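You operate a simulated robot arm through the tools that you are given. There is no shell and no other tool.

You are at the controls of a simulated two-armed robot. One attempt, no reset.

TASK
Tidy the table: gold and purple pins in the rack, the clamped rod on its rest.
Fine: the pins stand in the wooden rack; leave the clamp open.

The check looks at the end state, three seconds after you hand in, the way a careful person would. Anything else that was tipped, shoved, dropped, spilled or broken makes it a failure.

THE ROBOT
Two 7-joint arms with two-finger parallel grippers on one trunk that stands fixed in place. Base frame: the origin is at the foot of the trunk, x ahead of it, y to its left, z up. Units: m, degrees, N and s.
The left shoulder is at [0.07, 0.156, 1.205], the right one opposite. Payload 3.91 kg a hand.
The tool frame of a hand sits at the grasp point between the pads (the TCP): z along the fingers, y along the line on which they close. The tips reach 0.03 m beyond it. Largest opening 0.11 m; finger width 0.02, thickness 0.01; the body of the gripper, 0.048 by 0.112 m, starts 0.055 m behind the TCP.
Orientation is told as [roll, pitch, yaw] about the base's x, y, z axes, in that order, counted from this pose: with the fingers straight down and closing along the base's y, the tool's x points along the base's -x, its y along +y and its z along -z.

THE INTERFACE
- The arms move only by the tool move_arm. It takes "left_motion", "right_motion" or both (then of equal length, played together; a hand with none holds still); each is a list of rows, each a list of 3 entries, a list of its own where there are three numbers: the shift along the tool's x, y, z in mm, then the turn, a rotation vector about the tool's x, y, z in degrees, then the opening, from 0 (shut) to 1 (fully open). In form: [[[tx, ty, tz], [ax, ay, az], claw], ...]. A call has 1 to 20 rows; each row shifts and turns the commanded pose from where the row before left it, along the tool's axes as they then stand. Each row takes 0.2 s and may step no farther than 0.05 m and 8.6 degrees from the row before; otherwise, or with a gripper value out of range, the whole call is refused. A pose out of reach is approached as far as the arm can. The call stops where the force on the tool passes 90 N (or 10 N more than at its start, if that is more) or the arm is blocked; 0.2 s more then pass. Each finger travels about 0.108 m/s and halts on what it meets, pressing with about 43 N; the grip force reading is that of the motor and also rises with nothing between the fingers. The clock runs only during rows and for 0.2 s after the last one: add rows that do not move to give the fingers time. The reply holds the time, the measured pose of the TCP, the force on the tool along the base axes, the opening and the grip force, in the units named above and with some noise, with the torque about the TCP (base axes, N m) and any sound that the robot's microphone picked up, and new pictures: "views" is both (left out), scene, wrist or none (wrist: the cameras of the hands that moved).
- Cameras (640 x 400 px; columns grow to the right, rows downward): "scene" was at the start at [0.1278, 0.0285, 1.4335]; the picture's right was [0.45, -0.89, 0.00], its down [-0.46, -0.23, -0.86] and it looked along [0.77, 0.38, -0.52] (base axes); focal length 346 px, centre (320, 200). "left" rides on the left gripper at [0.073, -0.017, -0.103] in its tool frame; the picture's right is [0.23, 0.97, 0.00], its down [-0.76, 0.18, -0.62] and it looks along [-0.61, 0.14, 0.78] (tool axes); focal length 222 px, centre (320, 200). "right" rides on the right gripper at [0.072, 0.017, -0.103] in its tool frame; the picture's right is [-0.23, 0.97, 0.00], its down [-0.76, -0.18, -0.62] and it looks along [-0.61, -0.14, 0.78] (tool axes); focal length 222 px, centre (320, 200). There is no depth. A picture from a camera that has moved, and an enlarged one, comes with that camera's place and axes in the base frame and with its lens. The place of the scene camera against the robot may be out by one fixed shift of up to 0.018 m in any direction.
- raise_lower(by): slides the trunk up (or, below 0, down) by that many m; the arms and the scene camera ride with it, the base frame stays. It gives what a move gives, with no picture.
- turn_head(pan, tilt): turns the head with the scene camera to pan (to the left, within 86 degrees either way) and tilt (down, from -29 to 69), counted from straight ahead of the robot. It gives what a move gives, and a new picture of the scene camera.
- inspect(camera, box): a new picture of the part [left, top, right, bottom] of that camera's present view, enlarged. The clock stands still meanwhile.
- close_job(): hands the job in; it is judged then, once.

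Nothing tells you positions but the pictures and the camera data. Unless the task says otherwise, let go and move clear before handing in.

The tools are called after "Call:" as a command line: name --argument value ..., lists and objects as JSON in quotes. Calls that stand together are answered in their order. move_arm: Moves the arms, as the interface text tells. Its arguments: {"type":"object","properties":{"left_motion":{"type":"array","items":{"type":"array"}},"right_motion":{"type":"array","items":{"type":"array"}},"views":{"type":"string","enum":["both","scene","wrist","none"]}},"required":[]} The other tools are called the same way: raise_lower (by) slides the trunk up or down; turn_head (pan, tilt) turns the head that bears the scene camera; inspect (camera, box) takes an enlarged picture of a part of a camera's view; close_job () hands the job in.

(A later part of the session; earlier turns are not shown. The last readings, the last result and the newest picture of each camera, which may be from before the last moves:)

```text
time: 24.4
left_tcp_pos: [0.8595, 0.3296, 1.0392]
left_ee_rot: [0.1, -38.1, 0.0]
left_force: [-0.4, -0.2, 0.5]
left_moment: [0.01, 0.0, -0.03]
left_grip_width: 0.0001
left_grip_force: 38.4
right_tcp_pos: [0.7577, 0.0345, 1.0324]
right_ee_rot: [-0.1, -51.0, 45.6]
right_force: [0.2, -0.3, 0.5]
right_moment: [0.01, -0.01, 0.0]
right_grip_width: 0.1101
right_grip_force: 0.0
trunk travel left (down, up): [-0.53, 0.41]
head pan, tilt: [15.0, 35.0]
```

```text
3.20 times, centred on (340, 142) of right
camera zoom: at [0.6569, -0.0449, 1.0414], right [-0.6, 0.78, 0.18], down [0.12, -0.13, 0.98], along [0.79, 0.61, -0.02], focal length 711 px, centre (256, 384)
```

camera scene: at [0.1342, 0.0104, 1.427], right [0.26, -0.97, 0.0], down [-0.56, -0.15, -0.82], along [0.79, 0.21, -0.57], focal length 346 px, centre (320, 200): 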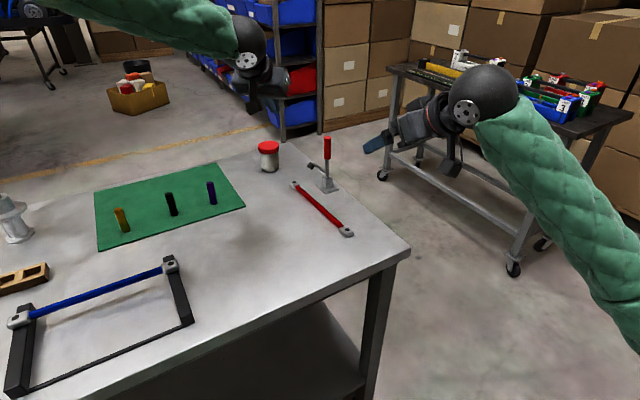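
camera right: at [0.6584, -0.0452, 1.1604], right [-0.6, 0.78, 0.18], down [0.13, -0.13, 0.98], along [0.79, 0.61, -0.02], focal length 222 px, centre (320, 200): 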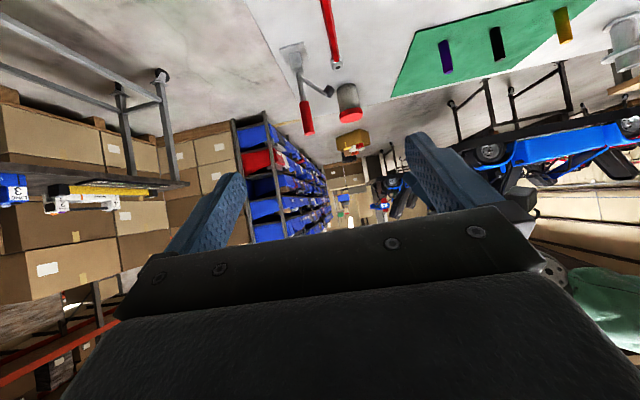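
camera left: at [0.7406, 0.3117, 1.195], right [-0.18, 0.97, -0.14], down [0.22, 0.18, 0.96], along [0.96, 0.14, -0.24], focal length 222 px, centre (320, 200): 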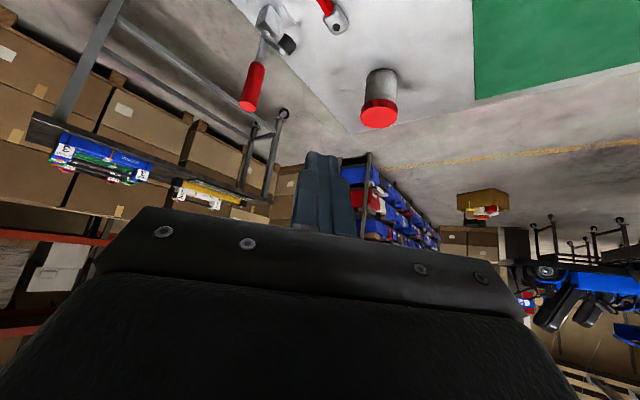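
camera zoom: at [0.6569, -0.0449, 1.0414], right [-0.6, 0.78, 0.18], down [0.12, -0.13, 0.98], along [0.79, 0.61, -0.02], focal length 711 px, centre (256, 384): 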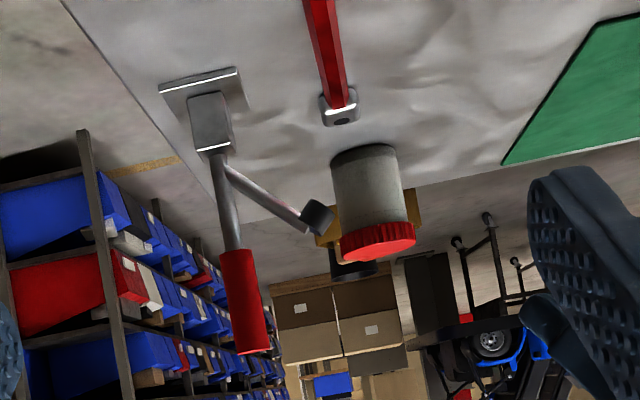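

With the shoulder lower I'll retry: fingers at about 60° pitch, tips beside the upright handle, then push it a little past vertical.

Call:
move_arm --left_motion '[[[0, 0, 0], [0, -7.35, 0], 0], [[0, 0, 0], [0, -7.35, 0], 0], [[0, 0, 0], [0, -7.35, 0], 0], [[-9.6, -13.6, 38.2], [0, 0, 0], 0], [[-9.6, -13.6, 38.2], [0, 0, 0], 0], [[-9.6, -13.6, 38.2], [0, 0, 0], 0], [[-9.6, -13.6, 38.2], [0, 0, 0], 0], [[0, 0, 0], [0, 0, 0], 0]]' --views "none"

Call:
inspect --camera "right" --box '[240, 80, 440, 205]'

Call:
inspect --camera "scene" --box '[240, 70, 400, 170]'

```text
time: 26.2
left_tcp_pos: [1.0122, 0.2761, 0.9944]
left_ee_rot: [-0.1, -60.2, 0.0]
left_force: [0.6, -0.3, 0.4]
left_moment: [-0.01, -0.03, -0.02]
left_grip_width: 0.0
left_grip_force: 37.9
right_tcp_pos: [0.7562, 0.0337, 1.0329]
right_ee_rot: [0.0, -51.0, 45.6]
right_force: [0.8, -0.2, -0.1]
right_moment: [-0.04, 0.01, 0.01]
right_grip_width: 0.1099
right_grip_force: 0.0
trunk travel left (down, up): [-0.53, 0.41]
head pan, tilt: [15.0, 35.0]
```

```text
3.20 times, centred on (340, 142) of right
camera zoom: at [0.6563, -0.0445, 1.0416], right [-0.6, 0.78, 0.18], down [0.12, -0.13, 0.98], along [0.79, 0.61, -0.02], focal length 711 px, centre (256, 384)
```

zoom: 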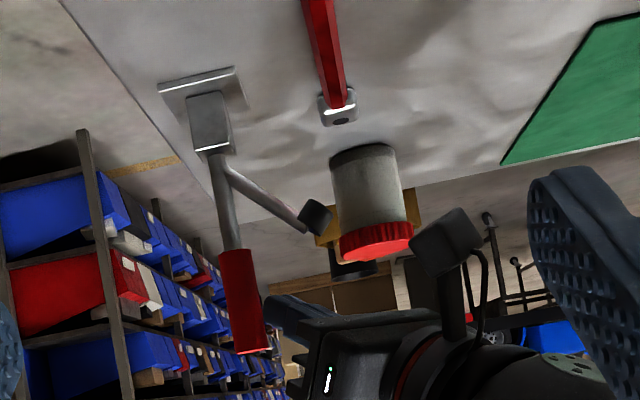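

```text
4.00 times, centred on (320, 120) of scene
camera zoom: at [0.1316, 0.0113, 1.3075], right [0.26, -0.97, 0.0], down [-0.55, -0.15, -0.82], along [0.79, 0.21, -0.57], focal length 1384 px, centre (320, 520)
```

zoom: 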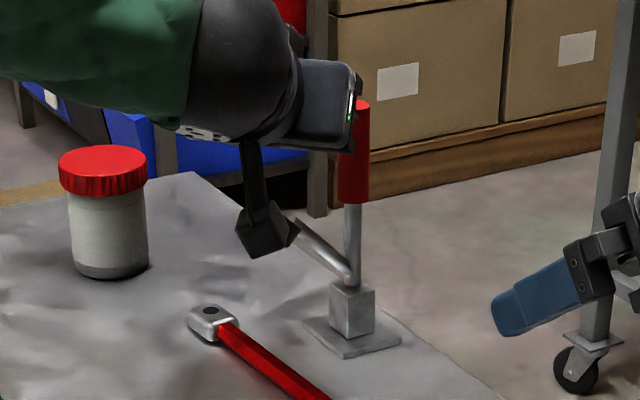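

The fingers are in place next to the upright handle. Now I'll sweep it past vertical in small steps.

Call:
move_arm --left_motion '[[[0, -7, 0], [0, 0, 0], 0], [[0, -7, 0], [0, 0, 0], 0], [[0, -7, 0], [0, 0, 0], 0], [[-2.5, -6, 5.5], [0, 0, 0], 0], [[-2.5, -6, 5.5], [0, 0, 0], 0], [[-2.5, -6, 5.5], [0, 0, 0], 0], [[-2.5, -6, 5.5], [0, 0, 0], 0], [[0, 0, 0], [0, 0, 0], 0]]' --views "none"

Call:
inspect --camera "right" --box '[240, 80, 440, 205]'

Call:
inspect --camera "scene" --box '[240, 70, 400, 170]'

```text
time: 27.4
left_tcp_pos: [1.027, 0.2599, 0.9918]
left_ee_rot: [0.6, -60.2, 1.1]
left_force: [-13.7, 77.3, 7.4]
left_moment: [-0.2, -0.06, -0.56]
left_grip_width: 0.0
left_grip_force: 37.3
right_tcp_pos: [0.7575, 0.0304, 1.0339]
right_ee_rot: [-0.3, -50.9, 45.5]
right_force: [0.5, 0.1, 0.7]
right_moment: [0.01, -0.01, -0.01]
right_grip_width: 0.11
right_grip_force: 0.1
trunk travel left (down, up): [-0.53, 0.41]
head pan, tilt: [15.0, 35.0]
stopped in row 6 (left hand): the force on the tool passed its limit at 98 N (the readings are from after the stop); the commanded pose is now the measured one
```

```text
3.20 times, centred on (340, 142) of right
camera zoom: at [0.656, -0.0473, 1.0425], right [-0.59, 0.79, 0.17], down [0.12, -0.13, 0.98], along [0.8, 0.6, -0.02], focal length 711 px, centre (256, 384)
```

zoom: 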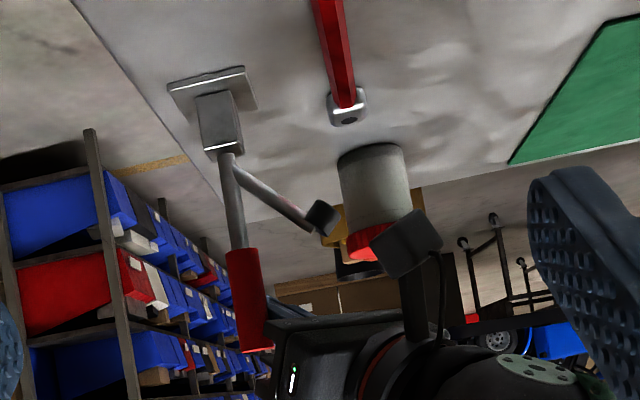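

```text
4.00 times, centred on (320, 120) of scene
camera zoom: at [0.1299, 0.0158, 1.3077], right [0.26, -0.96, 0.0], down [-0.55, -0.15, -0.82], along [0.79, 0.21, -0.57], focal length 1384 px, centre (320, 520)
```

zoom: 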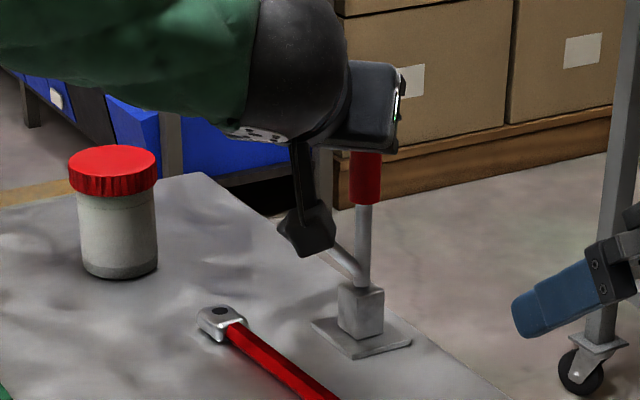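

The handle is already against its open stop, so the clamp is fully open. I'll back off at once, retreat up and clear, and check that nothing shifted.

Call:
move_arm --left_motion '[[[0, 12, -3], [0, 0, 0], 0], [[0, 12, -10], [0, 0, 0], 0], [[5, 12, -40], [0, 0, 0], 0], [[5, 0, -40], [0, 0, 0], 0], [[0, 0, -40], [0, 0, 0], 0], [[0, 0, -40], [0, 0, 0], 0], [[0, 0, 0], [0, 8.5, 0], 0.3], [[0, 0, 0], [0, 8.5, 0], 0.6], [[0, 0, 0], [0, 8.5, 0], 0.6], [[0, 0, 0], [0, 8.5, 0], 0.6], [[0, 0, 0], [0, 8.5, 0], 0.6], [[0, 0, 0], [0, 8.5, 0], 0.6], [[0, 0, 0], [0, 8.5, 0], 0.6], [[0, 0, 0], [0, 0, 0], 0.6]]' --views "both"

Call:
inspect --camera "right" --box '[240, 80, 440, 205]'

```text
time: 30.4
left_tcp_pos: [0.8706, 0.2812, 1.0694]
left_ee_rot: [0.2, -0.5, 0.6]
left_force: [-0.2, -0.5, -0.3]
left_moment: [-0.03, -0.03, -0.04]
left_grip_width: 0.0659
left_grip_force: 0.0
right_tcp_pos: [0.757, 0.0295, 1.033]
right_ee_rot: [0.0, -51.0, 45.3]
right_force: [-0.2, -0.8, 0.7]
right_moment: [-0.01, 0.01, 0.03]
right_grip_width: 0.1101
right_grip_force: 0.0
trunk travel left (down, up): [-0.53, 0.41]
head pan, tilt: [15.0, 35.0]
camera scene: at [0.1318, 0.0109, 1.3074], right [0.26, -0.97, 0.0], down [-0.55, -0.15, -0.82], along [0.79, 0.21, -0.57], focal length 346 px, centre (320, 200)
camera left: at [0.7982, 0.2621, 1.1736], right [-0.24, 0.97, 0.0], down [0.75, 0.18, 0.63], along [0.61, 0.15, -0.78], focal length 222 px, centre (320, 200)
```

scene: 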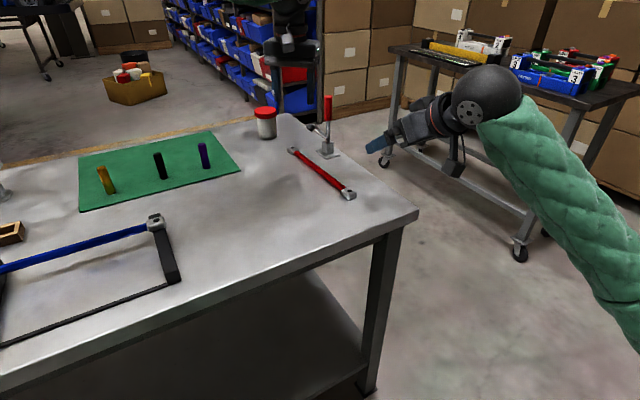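
left: 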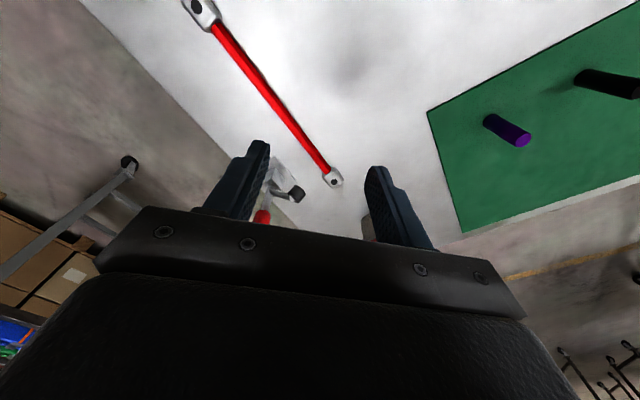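

```text
3.20 times, centred on (340, 142) of right
camera zoom: at [0.6569, -0.0491, 1.0414], right [-0.59, 0.79, 0.18], down [0.12, -0.13, 0.98], along [0.8, 0.6, -0.02], focal length 711 px, centre (256, 384)
```

zoom: 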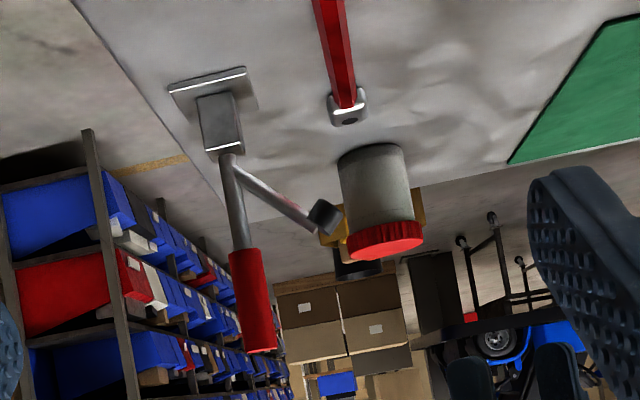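

The clamp is open at its stop and nothing else has moved. Before taking the rod, I'll look closely at the rest to see where the red rod belongs.

Call:
turn_head --pan 48 --tilt 45

Call:
inspect --camera "scene" --box '[200, 120, 440, 270]'

```text
time: 31.4
left_tcp_pos: [0.8713, 0.2811, 1.0686]
left_ee_rot: [0.3, -0.4, 0.6]
left_force: [-0.2, 0.7, 0.1]
left_moment: [0.0, -0.04, -0.02]
left_grip_width: 0.0659
left_grip_force: 0.0
right_tcp_pos: [0.759, 0.0295, 1.0325]
right_ee_rot: [0.0, -51.1, 45.3]
right_force: [0.2, 0.4, -0.4]
right_moment: [-0.01, 0.0, -0.02]
right_grip_width: 0.11
right_grip_force: 0.1
trunk travel left (down, up): [-0.53, 0.41]
head pan, tilt: [48.0, 45.0]
camera scene: at [0.102, 0.0484, 1.2925], right [0.74, -0.67, 0.0], down [-0.47, -0.53, -0.71], along [0.47, 0.53, -0.71], focal length 346 px, centre (320, 200)
```

scene: 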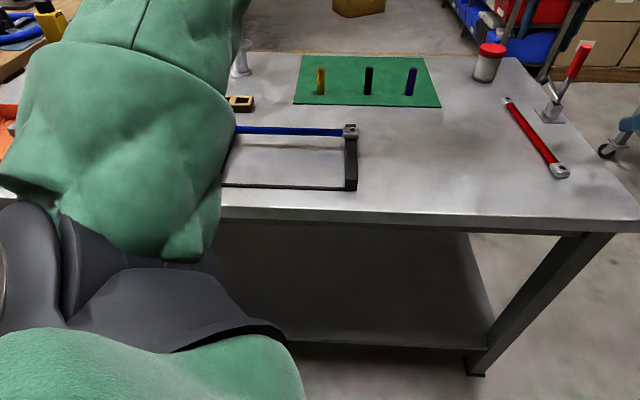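

```text
2.67 times, centred on (320, 195) of scene
camera zoom: at [0.102, 0.0484, 1.2925], right [0.74, -0.67, 0.0], down [-0.47, -0.53, -0.71], along [0.47, 0.53, -0.71], focal length 922 px, centre (320, 213)
```

zoom: 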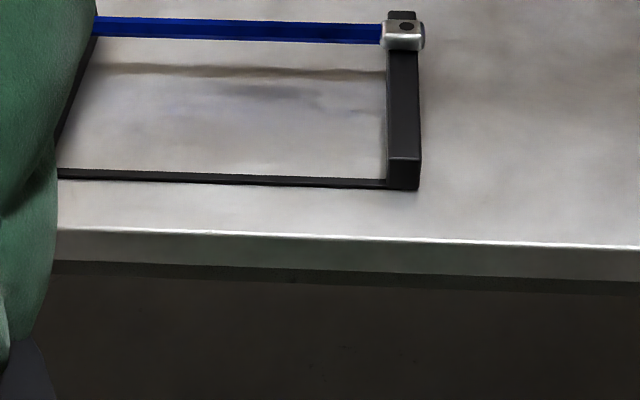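

The arms of the rest look like plain rails, with the blue rod lying across their far end, but the left upper arm hides half the view. I'll fly the left hand back over the rest and look straight down with its camera, and pull the right hand back out of the way.

Call:
move_arm --left_motion '[[[44.6, 15.4, -4.6], [0, 0, 0], 1], [[44.6, 15.4, -4.6], [0, 0, 0], 1], [[44.6, 15.4, -4.6], [0, 0, 0], 1], [[44.6, 15.4, -4.6], [0, 0, 0], 1], [[44.6, 15.4, -4.6], [0, 0, 0], 1], [[44.6, 15.4, -4.6], [0, 0, 0], 1], [[44.6, 15.4, -4.6], [0, 0, 0], 1], [[44.6, 15.4, -4.6], [0, 0, 0], 1], [[44.6, 15.4, -4.6], [0, 0, 0], 1], [[44.6, 15.4, -4.6], [0, 0, 0], 1], [[44.6, 15.4, -4.6], [0, 0, 0], 1], [[0, 0, 0], [0, 0, 0], 1]]' --right_motion '[[[0, 0, -40], [0, 0, 0], 1], [[0, 0, -40], [0, 0, 0], 1], [[0, 0, -40], [0, 0, 0], 1], [[0, 0, -40], [0, 0, 0], 1], [[0, 0, -40], [0, 0, 0], 1], [[0, 0, 0], [0, 0, 0], 1], [[0, 0, 0], [0, 0, 0], 1], [[0, 0, 0], [0, 0, 0], 1], [[0, 0, 0], [0, 0, 0], 1], [[0, 0, 0], [0, 0, 0], 1], [[0, 0, 0], [0, 0, 0], 1], [[0, 0, 0], [0, 0, 0], 1]]' --views "both"

```text
time: 34.0
left_tcp_pos: [0.3766, 0.4469, 1.1149]
left_ee_rot: [0.1, -0.5, 0.5]
left_force: [1.0, -0.9, 1.0]
left_moment: [-0.04, -0.01, -0.02]
left_grip_width: 0.1102
left_grip_force: 0.0
right_tcp_pos: [0.6492, -0.0791, 1.1602]
right_ee_rot: [-0.1, -51.0, 45.4]
right_force: [-0.1, -0.4, 0.2]
right_moment: [0.0, -0.02, -0.04]
right_grip_width: 0.1102
right_grip_force: 0.0
trunk travel left (down, up): [-0.53, 0.41]
head pan, tilt: [48.0, 45.0]
camera scene: at [0.1007, 0.0487, 1.2926], right [0.74, -0.67, 0.0], down [-0.47, -0.53, -0.71], along [0.47, 0.52, -0.71], focal length 346 px, centre (320, 200)
camera right: at [0.548, -0.1582, 1.1679], right [-0.59, 0.79, 0.18], down [0.12, -0.13, 0.98], along [0.8, 0.6, -0.02], focal length 222 px, centre (320, 200)
camera left: at [0.3038, 0.4275, 1.2187], right [-0.24, 0.97, 0.0], down [0.75, 0.18, 0.63], along [0.61, 0.15, -0.78], focal length 222 px, centre (320, 200)
```

scene: 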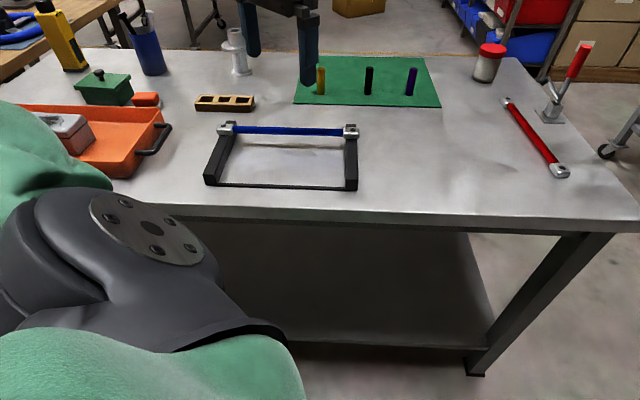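
right: 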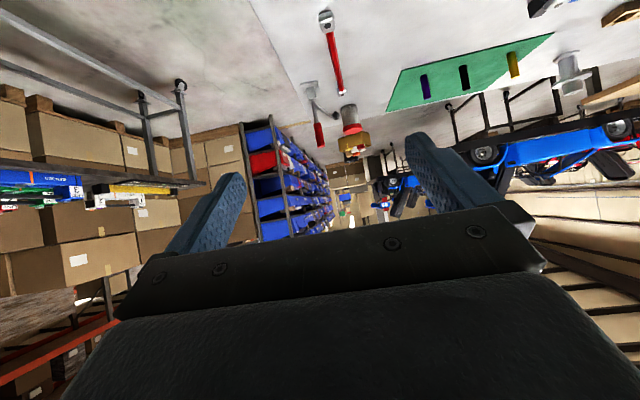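
left: 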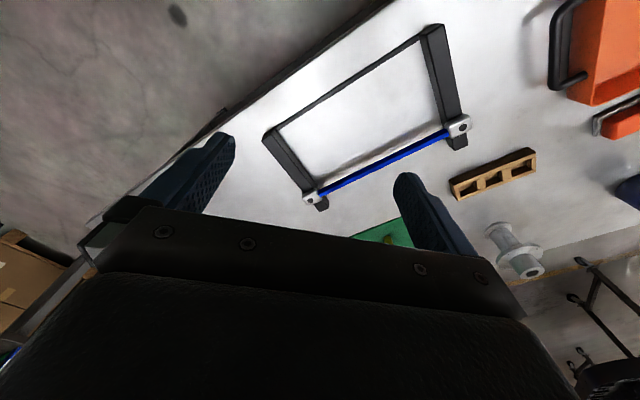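

Call:
inspect --camera "left" --box '[250, 10, 490, 215]'

Call:
inspect --camera "scene" --box '[190, 100, 370, 210]'

Call:
inspect --camera "scene" --box '[190, 80, 270, 130]'

```text
1.95 times, centred on (370, 112) of left
camera zoom: at [0.3038, 0.4275, 1.2187], right [-0.24, 0.97, 0.0], down [0.75, 0.18, 0.63], along [0.61, 0.15, -0.78], focal length 433 px, centre (222, 371)
```

zoom: 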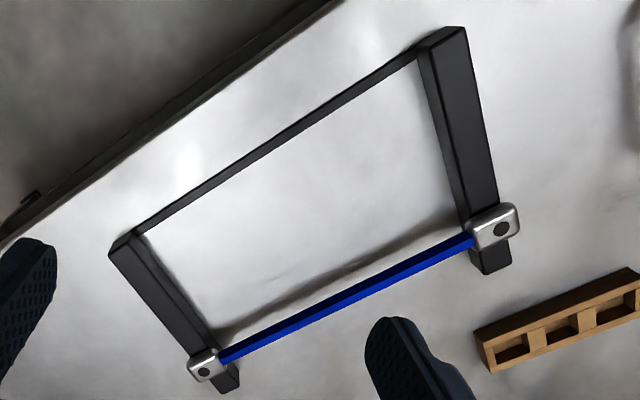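

```text
3.56 times, centred on (280, 155) of scene
camera zoom: at [0.1007, 0.0487, 1.2926], right [0.74, -0.67, 0.0], down [-0.47, -0.53, -0.71], along [0.47, 0.52, -0.71], focal length 1230 px, centre (462, 360)
```

zoom: 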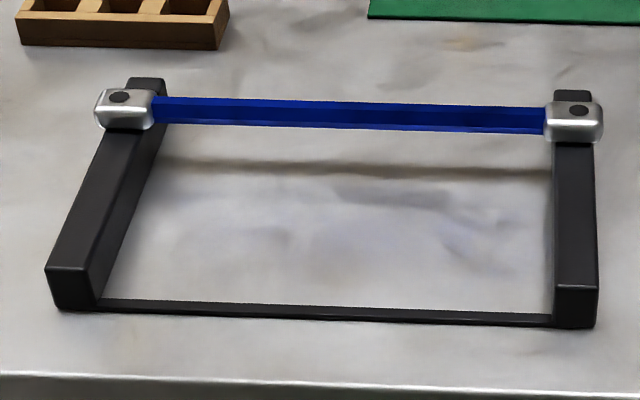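

```text
8.00 times, centred on (230, 105) of scene
camera zoom: at [0.1007, 0.0487, 1.2926], right [0.74, -0.67, 0.0], down [-0.47, -0.53, -0.71], along [0.47, 0.52, -0.71], focal length 2767 px, centre (1040, 960)
```

zoom: 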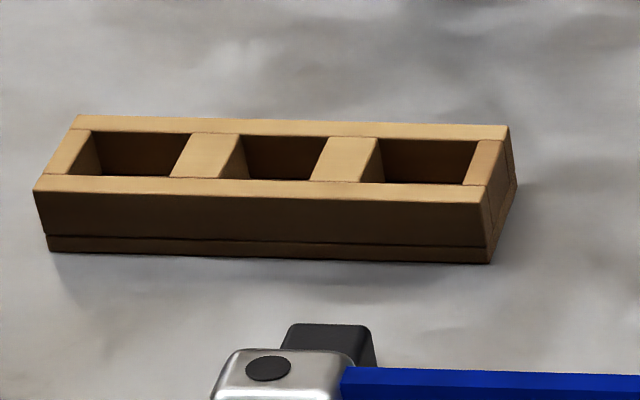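

The rest is two plain rails, about 30 mm high and 0.274 m apart. The blue rod lies on their far part with its end blocks centred on the rails; the near part is free, and the red rod fits there at about (0.41, 0.51), parallel to the blue one. I'll take the left hand back above the red rod's middle, at about (0.908, 0.232), and turn it to straddle the rod.

Call:
move_arm --left_motion '[[[-41.9, -19.75, 7.1], [0, 0, 0], 0.6], [[-41.9, -19.75, 7.1], [0, 0, 0], 0.6], [[-41.9, -19.75, 7.1], [0, 0, 0], 0.6], [[-41.9, -19.75, 7.1], [0, 0, 0], 0.6], [[-41.9, -19.75, 7.1], [0, 0, 0], 0.6], [[-41.9, -19.75, 7.1], [0, 0, 0], 0.6], [[-41.9, -19.75, 7.1], [0, 0, 0], 0.6], [[-41.9, -19.75, 7.1], [0, 0, 0], 0.6], [[-41.9, -19.75, 7.1], [0, 0, 0], 0.6], [[-41.9, -19.75, 7.1], [0, 0, 0], 0.6], [[-41.9, -19.75, 7.1], [0, 0, 0], 0.6], [[-41.9, -19.75, 7.1], [0, 0, 0], 0.6], [[0, 0, 0], [0, 0.5, -8], 0.6], [[0, 0, 0], [0, 0, -8], 0.6], [[0, 0, 0], [0, 0, -8], 0.6], [[0, 0, 0], [0, 0, -8], 0.6], [[0, 0, 0], [0, 0, -8], 0.6], [[0, 0, 0], [0, 0, -8], 0.6], [[0, 0, 0], [0, 0, 0], 0.6]]' --views "wrist"

Call:
turn_head --pan 15 --tilt 32

```text
time: 38.0
left_tcp_pos: [0.8836, 0.2129, 1.0337]
left_ee_rot: [0.0, -0.2, 48.7]
left_force: [-0.1, -0.8, -0.6]
left_moment: [0.02, 0.01, -0.02]
left_grip_width: 0.0659
left_grip_force: 0.2
right_tcp_pos: [0.6493, -0.0796, 1.1585]
right_ee_rot: [-0.1, -51.0, 45.2]
right_force: [0.4, -0.9, 0.4]
right_moment: [0.0, 0.01, 0.01]
right_grip_width: 0.11
right_grip_force: 0.1
trunk travel left (down, up): [-0.53, 0.41]
head pan, tilt: [48.0, 45.0]
camera left: at [0.8493, 0.1465, 1.1384], right [-0.88, 0.47, 0.0], down [0.37, 0.69, 0.63], along [0.29, 0.55, -0.78], focal length 222 px, centre (320, 200)
```

left: 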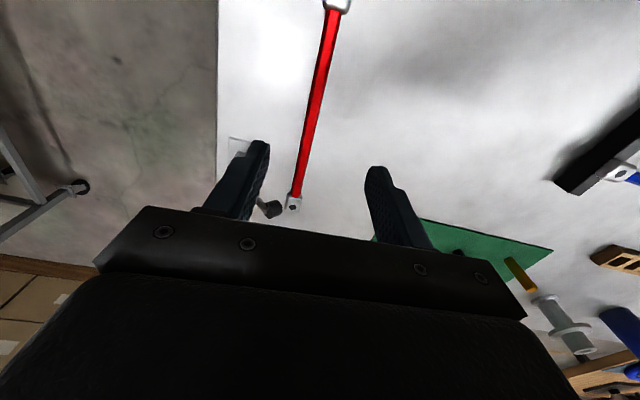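

```text
time: 39.0
left_tcp_pos: [0.8838, 0.2132, 1.0337]
left_ee_rot: [0.1, -0.2, 48.6]
left_force: [0.1, -0.9, -0.1]
left_moment: [0.01, 0.04, -0.02]
left_grip_width: 0.066
left_grip_force: 0.1
right_tcp_pos: [0.6493, -0.0797, 1.1573]
right_ee_rot: [0.1, -51.0, 45.3]
right_force: [0.0, -0.2, 0.1]
right_moment: [0.0, 0.01, -0.01]
right_grip_width: 0.1102
right_grip_force: 0.1
trunk travel left (down, up): [-0.53, 0.41]
head pan, tilt: [15.0, 32.0]
camera scene: at [0.134, 0.0113, 1.3119], right [0.26, -0.97, 0.0], down [-0.51, -0.14, -0.85], along [0.82, 0.22, -0.53], focal length 346 px, centre (320, 200)
```

scene: 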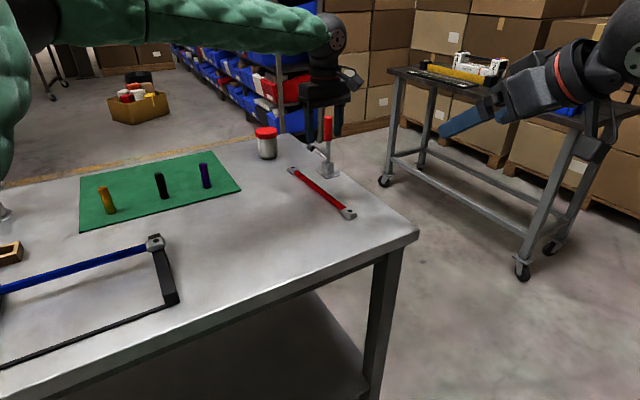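

The rod runs almost straight up this view; its far hole comes out near (1.002, 0.333). I'll enlarge the picture to fix the centre line before descending.

Call:
inspect --camera "left" --box '[250, 0, 410, 100]'

Call:
inspect --camera "left" --box '[240, 130, 400, 230]'

```text
4.00 times, centred on (330, 50) of left
camera zoom: at [0.8491, 0.1464, 1.1385], right [-0.88, 0.47, 0.0], down [0.37, 0.69, 0.63], along [0.3, 0.55, -0.78], focal length 888 px, centre (280, 800)
```

zoom: 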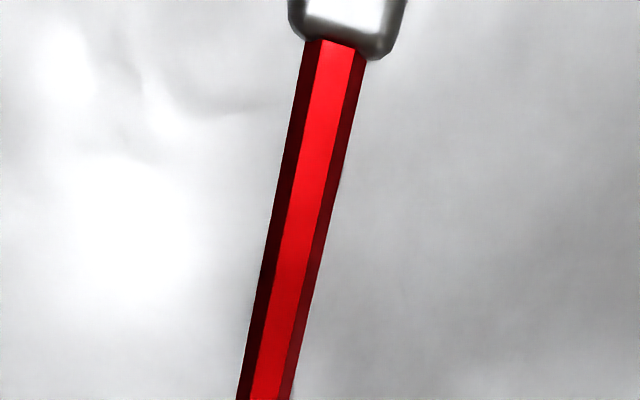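

```text
4.00 times, centred on (320, 180) of left
camera zoom: at [0.8491, 0.1464, 1.1385], right [-0.88, 0.47, 0.0], down [0.37, 0.69, 0.63], along [0.3, 0.55, -0.78], focal length 888 px, centre (320, 280)
```

zoom: 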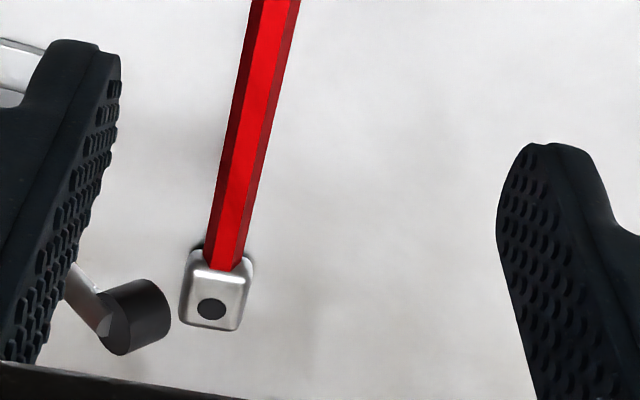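

The rod's mid-point comes out at (0.910, 0.232) with azimuth about 49°, which matches the hand's yaw. I'll centre over it and descend to just above grasp height.

Call:
move_arm --left_motion '[[[-31.6, -7.2, 0], [0, 0, 0], 0.6], [[0, 0, 40], [0, 0, 0], 0.6], [[0, 0, 40], [0, 0, 0], 0.6], [[0, 0, 40], [0, 0, 0], 0.6], [[0, 0, 10], [0, 0, 0], 0.6], [[0, 0, 0], [0, 0, 0], 0.6]]' --views "wrist"

Call:
inspect --camera "left" --box '[200, 60, 440, 210]'

Call:
inspect --camera "scene" --box '[260, 90, 400, 230]'

```text
time: 40.4
left_tcp_pos: [0.9, 0.241, 0.9088]
left_ee_rot: [0.1, -0.2, 48.6]
left_force: [-0.9, 0.0, 0.8]
left_moment: [-0.02, 0.0, 0.03]
left_grip_width: 0.0661
left_grip_force: 0.0
left hand out of reach, approached as far as the arm can: row 4, 5
right_tcp_pos: [0.6492, -0.0794, 1.1588]
right_ee_rot: [0.0, -51.0, 45.2]
right_force: [-0.1, 0.4, -0.3]
right_moment: [0.05, 0.0, 0.02]
right_grip_width: 0.1099
right_grip_force: 0.0
trunk travel left (down, up): [-0.53, 0.41]
head pan, tilt: [15.0, 32.0]
camera left: at [0.8643, 0.1737, 1.0138], right [-0.88, 0.47, 0.0], down [0.37, 0.69, 0.63], along [0.3, 0.55, -0.78], focal length 222 px, centre (320, 200)
```

left: 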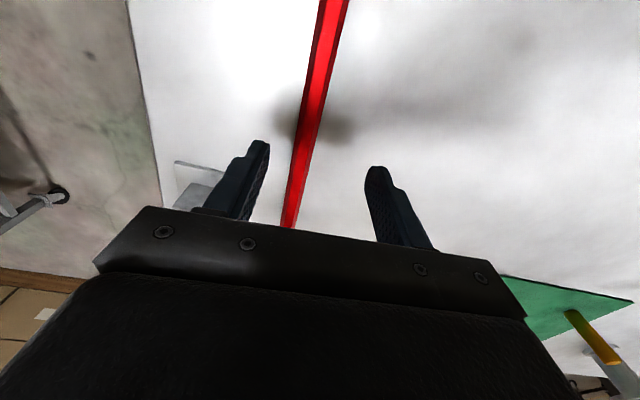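

```text
2.67 times, centred on (320, 135) of left
camera zoom: at [0.8643, 0.1737, 1.0138], right [-0.88, 0.47, 0.0], down [0.37, 0.69, 0.63], along [0.3, 0.55, -0.78], focal length 592 px, centre (320, 373)
```

zoom: 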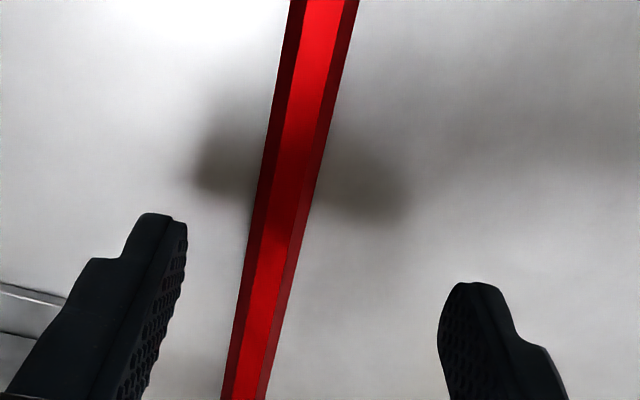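

```text
2.86 times, centred on (330, 160) of scene
camera zoom: at [0.134, 0.0112, 1.3119], right [0.26, -0.97, 0.0], down [-0.51, -0.14, -0.85], along [0.82, 0.22, -0.53], focal length 988 px, centre (291, 314)
```

zoom: 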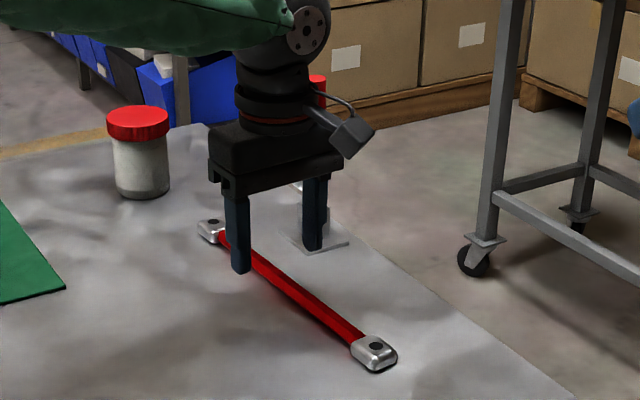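

The arm ran out of reach straight above the rod's middle: at (0.900, 0.241) it sits a bit off the line. I'll grip about 2 cm nearer the robot along the rod instead, and first re-centre there at this safe height.

Call:
move_arm --left_motion '[[[21.6, -13.6, 0], [0, 0, 0], 0.6], [[0, 0, 0], [0, 0, 0], 0.6]]' --views "wrist"

Call:
inspect --camera "left" --box '[200, 60, 440, 210]'

```text
time: 41.0
left_tcp_pos: [0.8867, 0.2217, 0.9125]
left_ee_rot: [0.2, -0.3, 48.6]
left_force: [-0.2, 1.6, 0.1]
left_moment: [0.03, 0.0, -0.01]
left_grip_width: 0.0661
left_grip_force: 0.2
left hand out of reach, approached as far as the arm can: row 1
right_tcp_pos: [0.6498, -0.0795, 1.1587]
right_ee_rot: [0.0, -51.0, 45.3]
right_force: [-0.8, -0.3, -0.1]
right_moment: [0.01, -0.01, 0.01]
right_grip_width: 0.11
right_grip_force: 0.1
trunk travel left (down, up): [-0.53, 0.41]
head pan, tilt: [15.0, 32.0]
camera left: at [0.8516, 0.1548, 1.0173], right [-0.88, 0.47, 0.0], down [0.37, 0.69, 0.63], along [0.3, 0.55, -0.78], focal length 222 px, centre (320, 200)
```

left: 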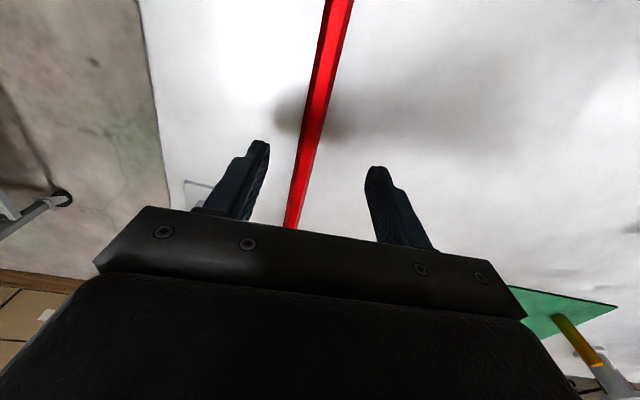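

```text
2.67 times, centred on (320, 135) of left
camera zoom: at [0.8516, 0.1548, 1.0173], right [-0.88, 0.47, 0.0], down [0.37, 0.69, 0.63], along [0.3, 0.55, -0.78], focal length 592 px, centre (320, 373)
```

zoom: 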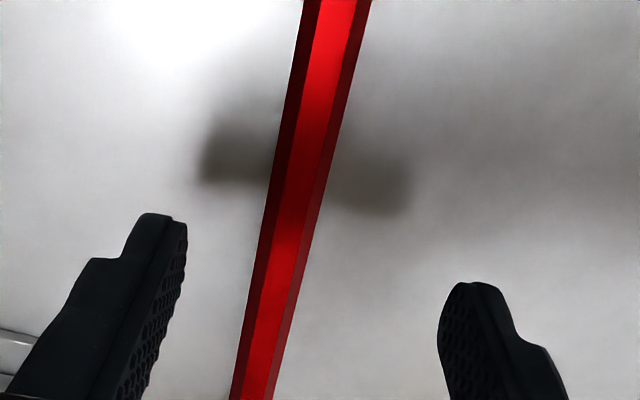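

The low trunk seems to hurt the reach with the hand pointing down, whereas the stated reach was given for the original height. I'll raise the trunk back by 0.12 m and try again from there.

Call:
raise_lower --by 0.12

Call:
move_arm --left_motion '[[[-2.0, -10.8, 20], [0, 0, 0], 0.6], [[0, 0, 35], [0, 0, 0], 0.6], [[0, 0, 35], [0, 0, 0], 0.6], [[0, 0, 30], [0, 0, 0], 0.6], [[0, 0, 0], [0, 0, 0], 0.6]]' --views "wrist"

Call:
inspect --camera "left" --box '[200, 60, 440, 210]'

```text
time: 42.5
left_tcp_pos: [0.8874, 0.2205, 1.0335]
left_ee_rot: [0.2, -0.2, 48.6]
left_force: [-1.1, 0.4, -0.6]
left_moment: [-0.01, -0.01, 0.02]
left_grip_width: 0.0659
left_grip_force: 0.1
right_tcp_pos: [0.6502, -0.0795, 1.2787]
right_ee_rot: [0.0, -51.0, 45.2]
right_force: [0.7, -0.6, 0.5]
right_moment: [0.0, -0.01, 0.0]
right_grip_width: 0.1102
right_grip_force: 0.0
trunk travel left (down, up): [-0.65, 0.29]
head pan, tilt: [15.0, 32.0]
```

```text
time: 43.7
left_tcp_pos: [0.8544, 0.2483, 0.9352]
left_ee_rot: [0.1, -0.1, 48.6]
left_force: [0.2, -0.5, 0.1]
left_moment: [-0.01, 0.02, 0.01]
left_grip_width: 0.066
left_grip_force: 0.1
left hand out of reach, approached as far as the arm can: row 1, 2, 3, 4
right_tcp_pos: [0.6493, -0.0801, 1.2781]
right_ee_rot: [0.0, -51.0, 45.2]
right_force: [0.4, -0.9, 1.0]
right_moment: [0.0, 0.02, 0.01]
right_grip_width: 0.1099
right_grip_force: 0.1
trunk travel left (down, up): [-0.65, 0.29]
head pan, tilt: [15.0, 32.0]
camera left: at [0.8197, 0.1817, 1.0391], right [-0.88, 0.47, 0.0], down [0.37, 0.69, 0.63], along [0.3, 0.55, -0.78], focal length 222 px, centre (320, 200)
```

left: 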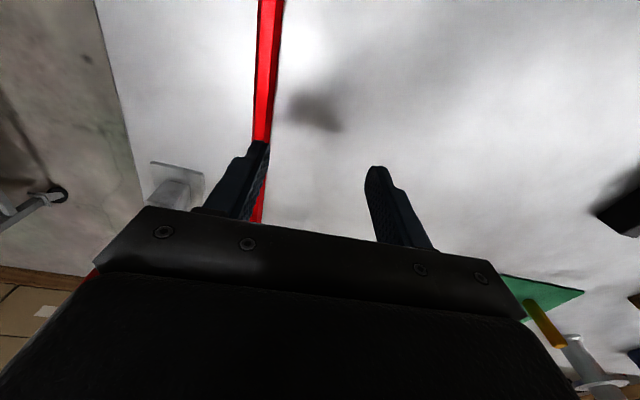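

```text
2.67 times, centred on (320, 135) of left
camera zoom: at [0.8197, 0.1817, 1.0391], right [-0.88, 0.47, 0.0], down [0.37, 0.69, 0.63], along [0.3, 0.55, -0.78], focal length 592 px, centre (320, 373)
```

zoom: 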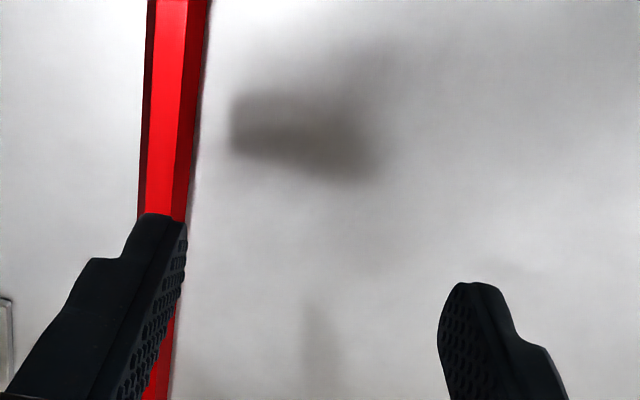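

The arm stops short in a way that suggests a joint limit tied to this hand yaw, not plain distance. As a test at this safe height, I'll turn the yaw back by about 21° and see whether the same spot becomes reachable.

Call:
move_arm --left_motion '[[[0, 0, 0], [0, 0, 7], 0.6], [[0, 0, 0], [0, 0, 7], 0.6], [[0, 0, 0], [0, 0, 7], 0.6], [[-10.7, -24.4, 2.5], [0, 0, 0], 0.6], [[-10.7, -24.4, 2.5], [0, 0, 0], 0.6], [[0, 0, 10], [0, 0, 0], 0.6], [[0, 0, 10], [0, 0, 0], 0.6], [[0, 0, 0], [0, 0, 0], 0.6]]' --views "none"

```text
time: 45.5
left_tcp_pos: [0.8536, 0.2475, 0.9348]
left_ee_rot: [0.1, -0.2, 27.6]
left_force: [-0.2, -0.2, 0.2]
left_moment: [0.01, -0.02, -0.01]
left_grip_width: 0.0662
left_grip_force: 0.1
left hand out of reach, approached as far as the arm can: row 4, 5, 6, 7
right_tcp_pos: [0.65, -0.0797, 1.2783]
right_ee_rot: [0.0, -51.0, 45.2]
right_force: [-0.3, -0.6, -0.2]
right_moment: [0.01, 0.05, -0.03]
right_grip_width: 0.1099
right_grip_force: 0.0
trunk travel left (down, up): [-0.65, 0.29]
head pan, tilt: [15.0, 32.0]
```

The limit is the same whatever the yaw, and lowering the trunk earlier clearly moved it outwards. I'll raise the hand, restore the yaw, and lower the trunk further this time.

Call:
move_arm --left_motion '[[[0, 0, -45], [0, 0, 0], 0.6], [[0, 0, -45], [0, 0, 0], 0.6], [[0, 0, -45], [0, 0, 0], 0.6], [[0, 0, -45], [0, 0, 0], 0.6], [[0, 0, -45], [0, 0, 0], 0.6], [[0, 0, -35], [0, 0, 0], 0.6], [[0, 0, 0], [0, 0, -7.2], 0.6], [[0, 0, 0], [0, 0, -7.2], 0.6], [[0, 0, 0], [0, 0, -7.2], 0.6], [[0, 0, 0], [0, 0, 0], 0.6]]' --views "none"

Call:
raise_lower --by -0.25

Call:
inspect --camera "scene" --box '[0, 0, 640, 400]'

```text
time: 47.7
left_tcp_pos: [0.8554, 0.2455, 1.1965]
left_ee_rot: [0.1, -0.2, 49.2]
left_force: [0.5, 0.2, 0.0]
left_moment: [0.01, -0.01, 0.02]
left_grip_width: 0.0662
left_grip_force: 0.0
right_tcp_pos: [0.6503, -0.0794, 1.2779]
right_ee_rot: [0.1, -51.0, 45.1]
right_force: [-1.0, -0.5, -0.3]
right_moment: [0.01, 0.01, 0.0]
right_grip_width: 0.1098
right_grip_force: 0.0
trunk travel left (down, up): [-0.65, 0.29]
head pan, tilt: [15.0, 32.0]
```

```text
time: 50.3
left_tcp_pos: [0.8538, 0.2463, 0.9459]
left_ee_rot: [0.0, -0.1, 49.2]
left_force: [0.2, 0.3, 1.1]
left_moment: [-0.04, 0.0, 0.01]
left_grip_width: 0.0661
left_grip_force: 0.1
right_tcp_pos: [0.6495, -0.0796, 1.0285]
right_ee_rot: [0.0, -51.0, 45.3]
right_force: [0.4, -0.4, 0.0]
right_moment: [-0.01, 0.01, -0.04]
right_grip_width: 0.1099
right_grip_force: 0.1
trunk travel left (down, up): [-0.4, 0.54]
head pan, tilt: [15.0, 32.0]
```

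```text
1.00 times, centred on (320, 200) of scene (not enlarged: the box is as wide or as high as the picture)
camera zoom: at [0.1337, 0.0112, 1.1821], right [0.26, -0.97, 0.0], down [-0.51, -0.14, -0.85], along [0.82, 0.22, -0.53], focal length 346 px, centre (320, 200)
```

zoom: 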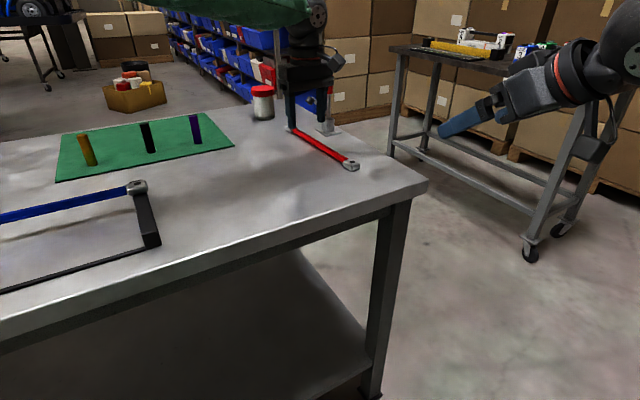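

Trunk is 0.25 m down and the hand is above the table again. Now I'll move onto the rod's centre point and start down.

Call:
move_arm --left_motion '[[[-13, -26, 0], [0, 0, 0], 0.6], [[-13, -26, 0], [0, 0, 0], 0.6], [[0, 0, 20], [0, 0, 0], 0.6], [[0, 0, 20], [0, 0, 0], 0.6], [[0, 0, 0], [0, 0, 0], 0.6]]' --views "wrist"

Call:
inspect --camera "left" --box '[200, 60, 440, 210]'

```text
time: 51.5
left_tcp_pos: [0.9107, 0.2313, 0.9052]
left_ee_rot: [0.1, -0.2, 49.1]
left_force: [0.5, 0.5, 0.4]
left_moment: [-0.01, 0.0, -0.01]
left_grip_width: 0.0661
left_grip_force: 0.1
right_tcp_pos: [0.649, -0.0797, 1.0283]
right_ee_rot: [0.0, -51.0, 45.3]
right_force: [0.4, 0.0, -0.1]
right_moment: [-0.01, 0.02, 0.02]
right_grip_width: 0.1101
right_grip_force: 0.0
trunk travel left (down, up): [-0.4, 0.54]
head pan, tilt: [15.0, 32.0]
camera left: at [0.8763, 0.1632, 1.0102], right [-0.89, 0.47, 0.0], down [0.36, 0.69, 0.63], along [0.29, 0.55, -0.78], focal length 222 px, centre (320, 200)
```

left: 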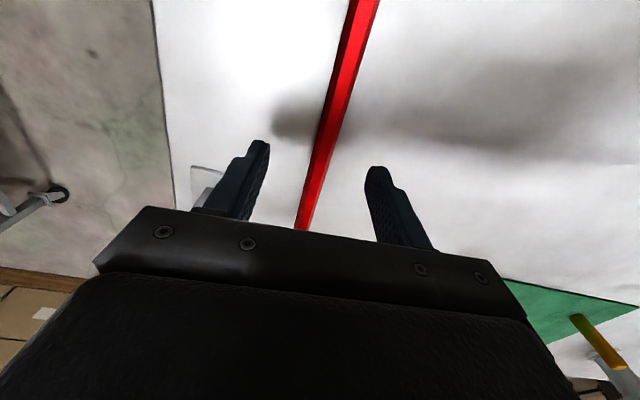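

```text
2.67 times, centred on (320, 135) of left
camera zoom: at [0.8763, 0.1632, 1.0102], right [-0.89, 0.47, 0.0], down [0.36, 0.69, 0.63], along [0.29, 0.55, -0.78], focal length 592 px, centre (320, 373)
```

zoom: 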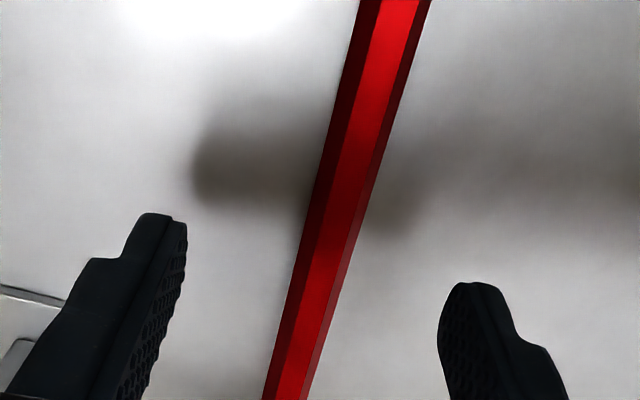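

No reach warning this time: the hand is at (0.911, 0.231), parallel to the rod and about 3 mm off its line. I'll correct that and lower carefully until the tips are just above the table.

Call:
move_arm --left_motion '[[[0, 3, 12], [0, 0, 0], 0.6], [[0, 0, 10], [0, 0, 0], 0.6], [[0, 0, 6], [0, 0, 0], 0.6], [[0, 0, 4], [0, 0, 0], 0.6], [[0, 0, 0], [0, 0, 0], 0.6]]' --views "wrist"

Call:
inspect --camera "scene" --box '[270, 80, 366, 180]'

```text
time: 52.7
left_tcp_pos: [0.9086, 0.2345, 0.8742]
left_ee_rot: [0.1, -0.3, 49.2]
left_force: [-0.1, -0.2, -0.1]
left_moment: [-0.01, 0.01, 0.0]
left_grip_width: 0.0659
left_grip_force: 0.0
right_tcp_pos: [0.6495, -0.0792, 1.0287]
right_ee_rot: [0.1, -51.1, 45.1]
right_force: [-0.3, 0.3, -0.2]
right_moment: [0.0, 0.01, 0.0]
right_grip_width: 0.11
right_grip_force: 0.1
trunk travel left (down, up): [-0.4, 0.54]
head pan, tilt: [15.0, 32.0]
camera left: at [0.8745, 0.1657, 0.9782], right [-0.89, 0.47, 0.0], down [0.36, 0.69, 0.63], along [0.29, 0.55, -0.78], focal length 222 px, centre (320, 200)
```

left: 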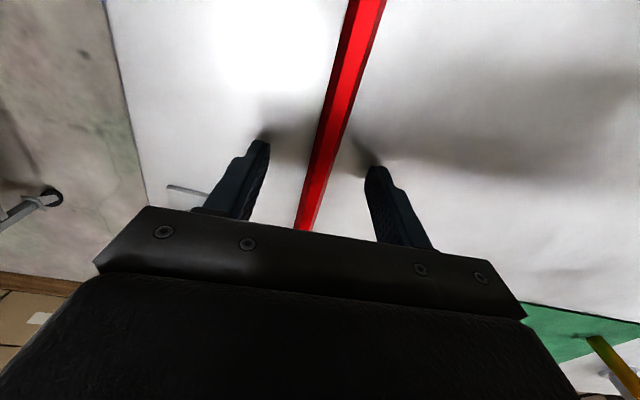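

```text
4.00 times, centred on (318, 130) of scene
camera zoom: at [0.1339, 0.0112, 1.1819], right [0.26, -0.97, 0.0], down [-0.51, -0.14, -0.85], along [0.82, 0.22, -0.53], focal length 1384 px, centre (328, 480)
```

zoom: 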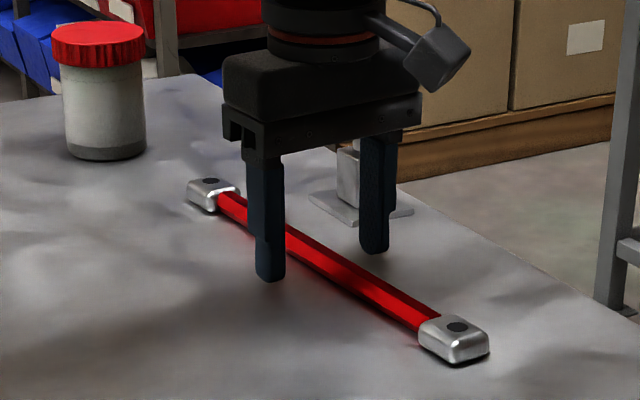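

The fingers straddle the rod with the tips a little above the table. I'll go down a few more millimetres in small steps while watching the vertical force.

Call:
move_arm --left_motion '[[[0, 0, 2], [0, 0, 0], 0.6], [[0, 0, 2], [0, 0, 0], 0.6], [[0, 0, 0], [0, 0, 0], 0.6]]' --views "none"

Call:
inspect --camera "left" --box '[240, 110, 400, 210]'

```text
time: 53.5
left_tcp_pos: [0.9076, 0.2345, 0.8694]
left_ee_rot: [0.0, -0.2, 49.2]
left_force: [0.3, 0.5, 0.6]
left_moment: [-0.01, -0.06, 0.02]
left_grip_width: 0.066
left_grip_force: 0.3
right_tcp_pos: [0.649, -0.08, 1.0289]
right_ee_rot: [0.0, -51.0, 45.2]
right_force: [-0.1, 0.3, -0.1]
right_moment: [-0.01, -0.01, 0.0]
right_grip_width: 0.11
right_grip_force: 0.0
trunk travel left (down, up): [-0.4, 0.54]
head pan, tilt: [15.0, 32.0]
```

```text
4.00 times, centred on (320, 160) of left
camera zoom: at [0.8739, 0.1662, 0.9745], right [-0.89, 0.46, 0.0], down [0.36, 0.69, 0.63], along [0.29, 0.55, -0.78], focal length 888 px, centre (320, 360)
```

zoom: 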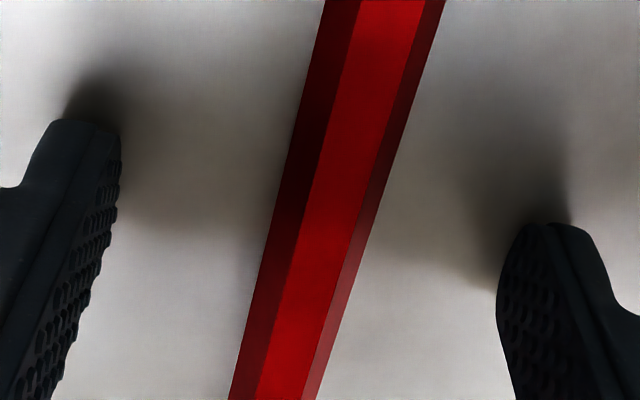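

The tip shadows almost meet the tips, so the height is right. Closing on the rod now.

Call:
move_arm --left_motion '[[[0, 0, 0], [0, 0, 0], 0.4], [[0, 0, 0], [0, 0, 0], 0], [[0, 0, 0], [0, 0, 0], 0], [[0, 0, 0], [0, 0, 0], 0], [[0, 0, 0], [0, 0, 0], 0]]' --views "wrist"

Call:
inspect --camera "scene" --box '[270, 80, 366, 180]'

```text
time: 54.7
left_tcp_pos: [0.9083, 0.2338, 0.8696]
left_ee_rot: [0.0, -0.2, 49.2]
left_force: [0.1, -0.1, 3.1]
left_moment: [0.02, -0.05, -0.2]
left_grip_width: 0.0133
left_grip_force: 43.4
right_tcp_pos: [0.6498, -0.0795, 1.0296]
right_ee_rot: [0.1, -51.0, 45.2]
right_force: [-0.9, 0.8, -0.1]
right_moment: [0.03, 0.03, 0.02]
right_grip_width: 0.1101
right_grip_force: 0.1
trunk travel left (down, up): [-0.4, 0.54]
head pan, tilt: [15.0, 32.0]
camera left: at [0.8738, 0.1662, 0.9746], right [-0.89, 0.47, 0.0], down [0.36, 0.69, 0.63], along [0.29, 0.55, -0.78], focal length 222 px, centre (320, 200)
```

left: 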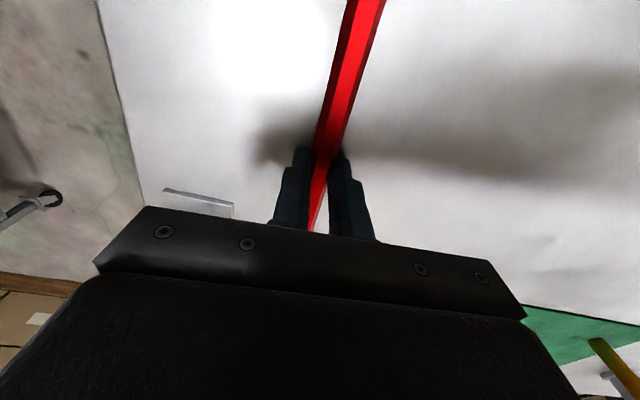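

```text
4.00 times, centred on (318, 130) of scene
camera zoom: at [0.1338, 0.0111, 1.182], right [0.26, -0.97, 0.0], down [-0.51, -0.14, -0.85], along [0.82, 0.22, -0.53], focal length 1384 px, centre (328, 480)
```

zoom: 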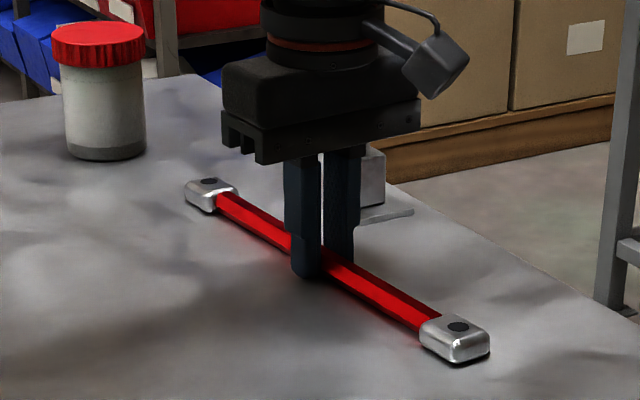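

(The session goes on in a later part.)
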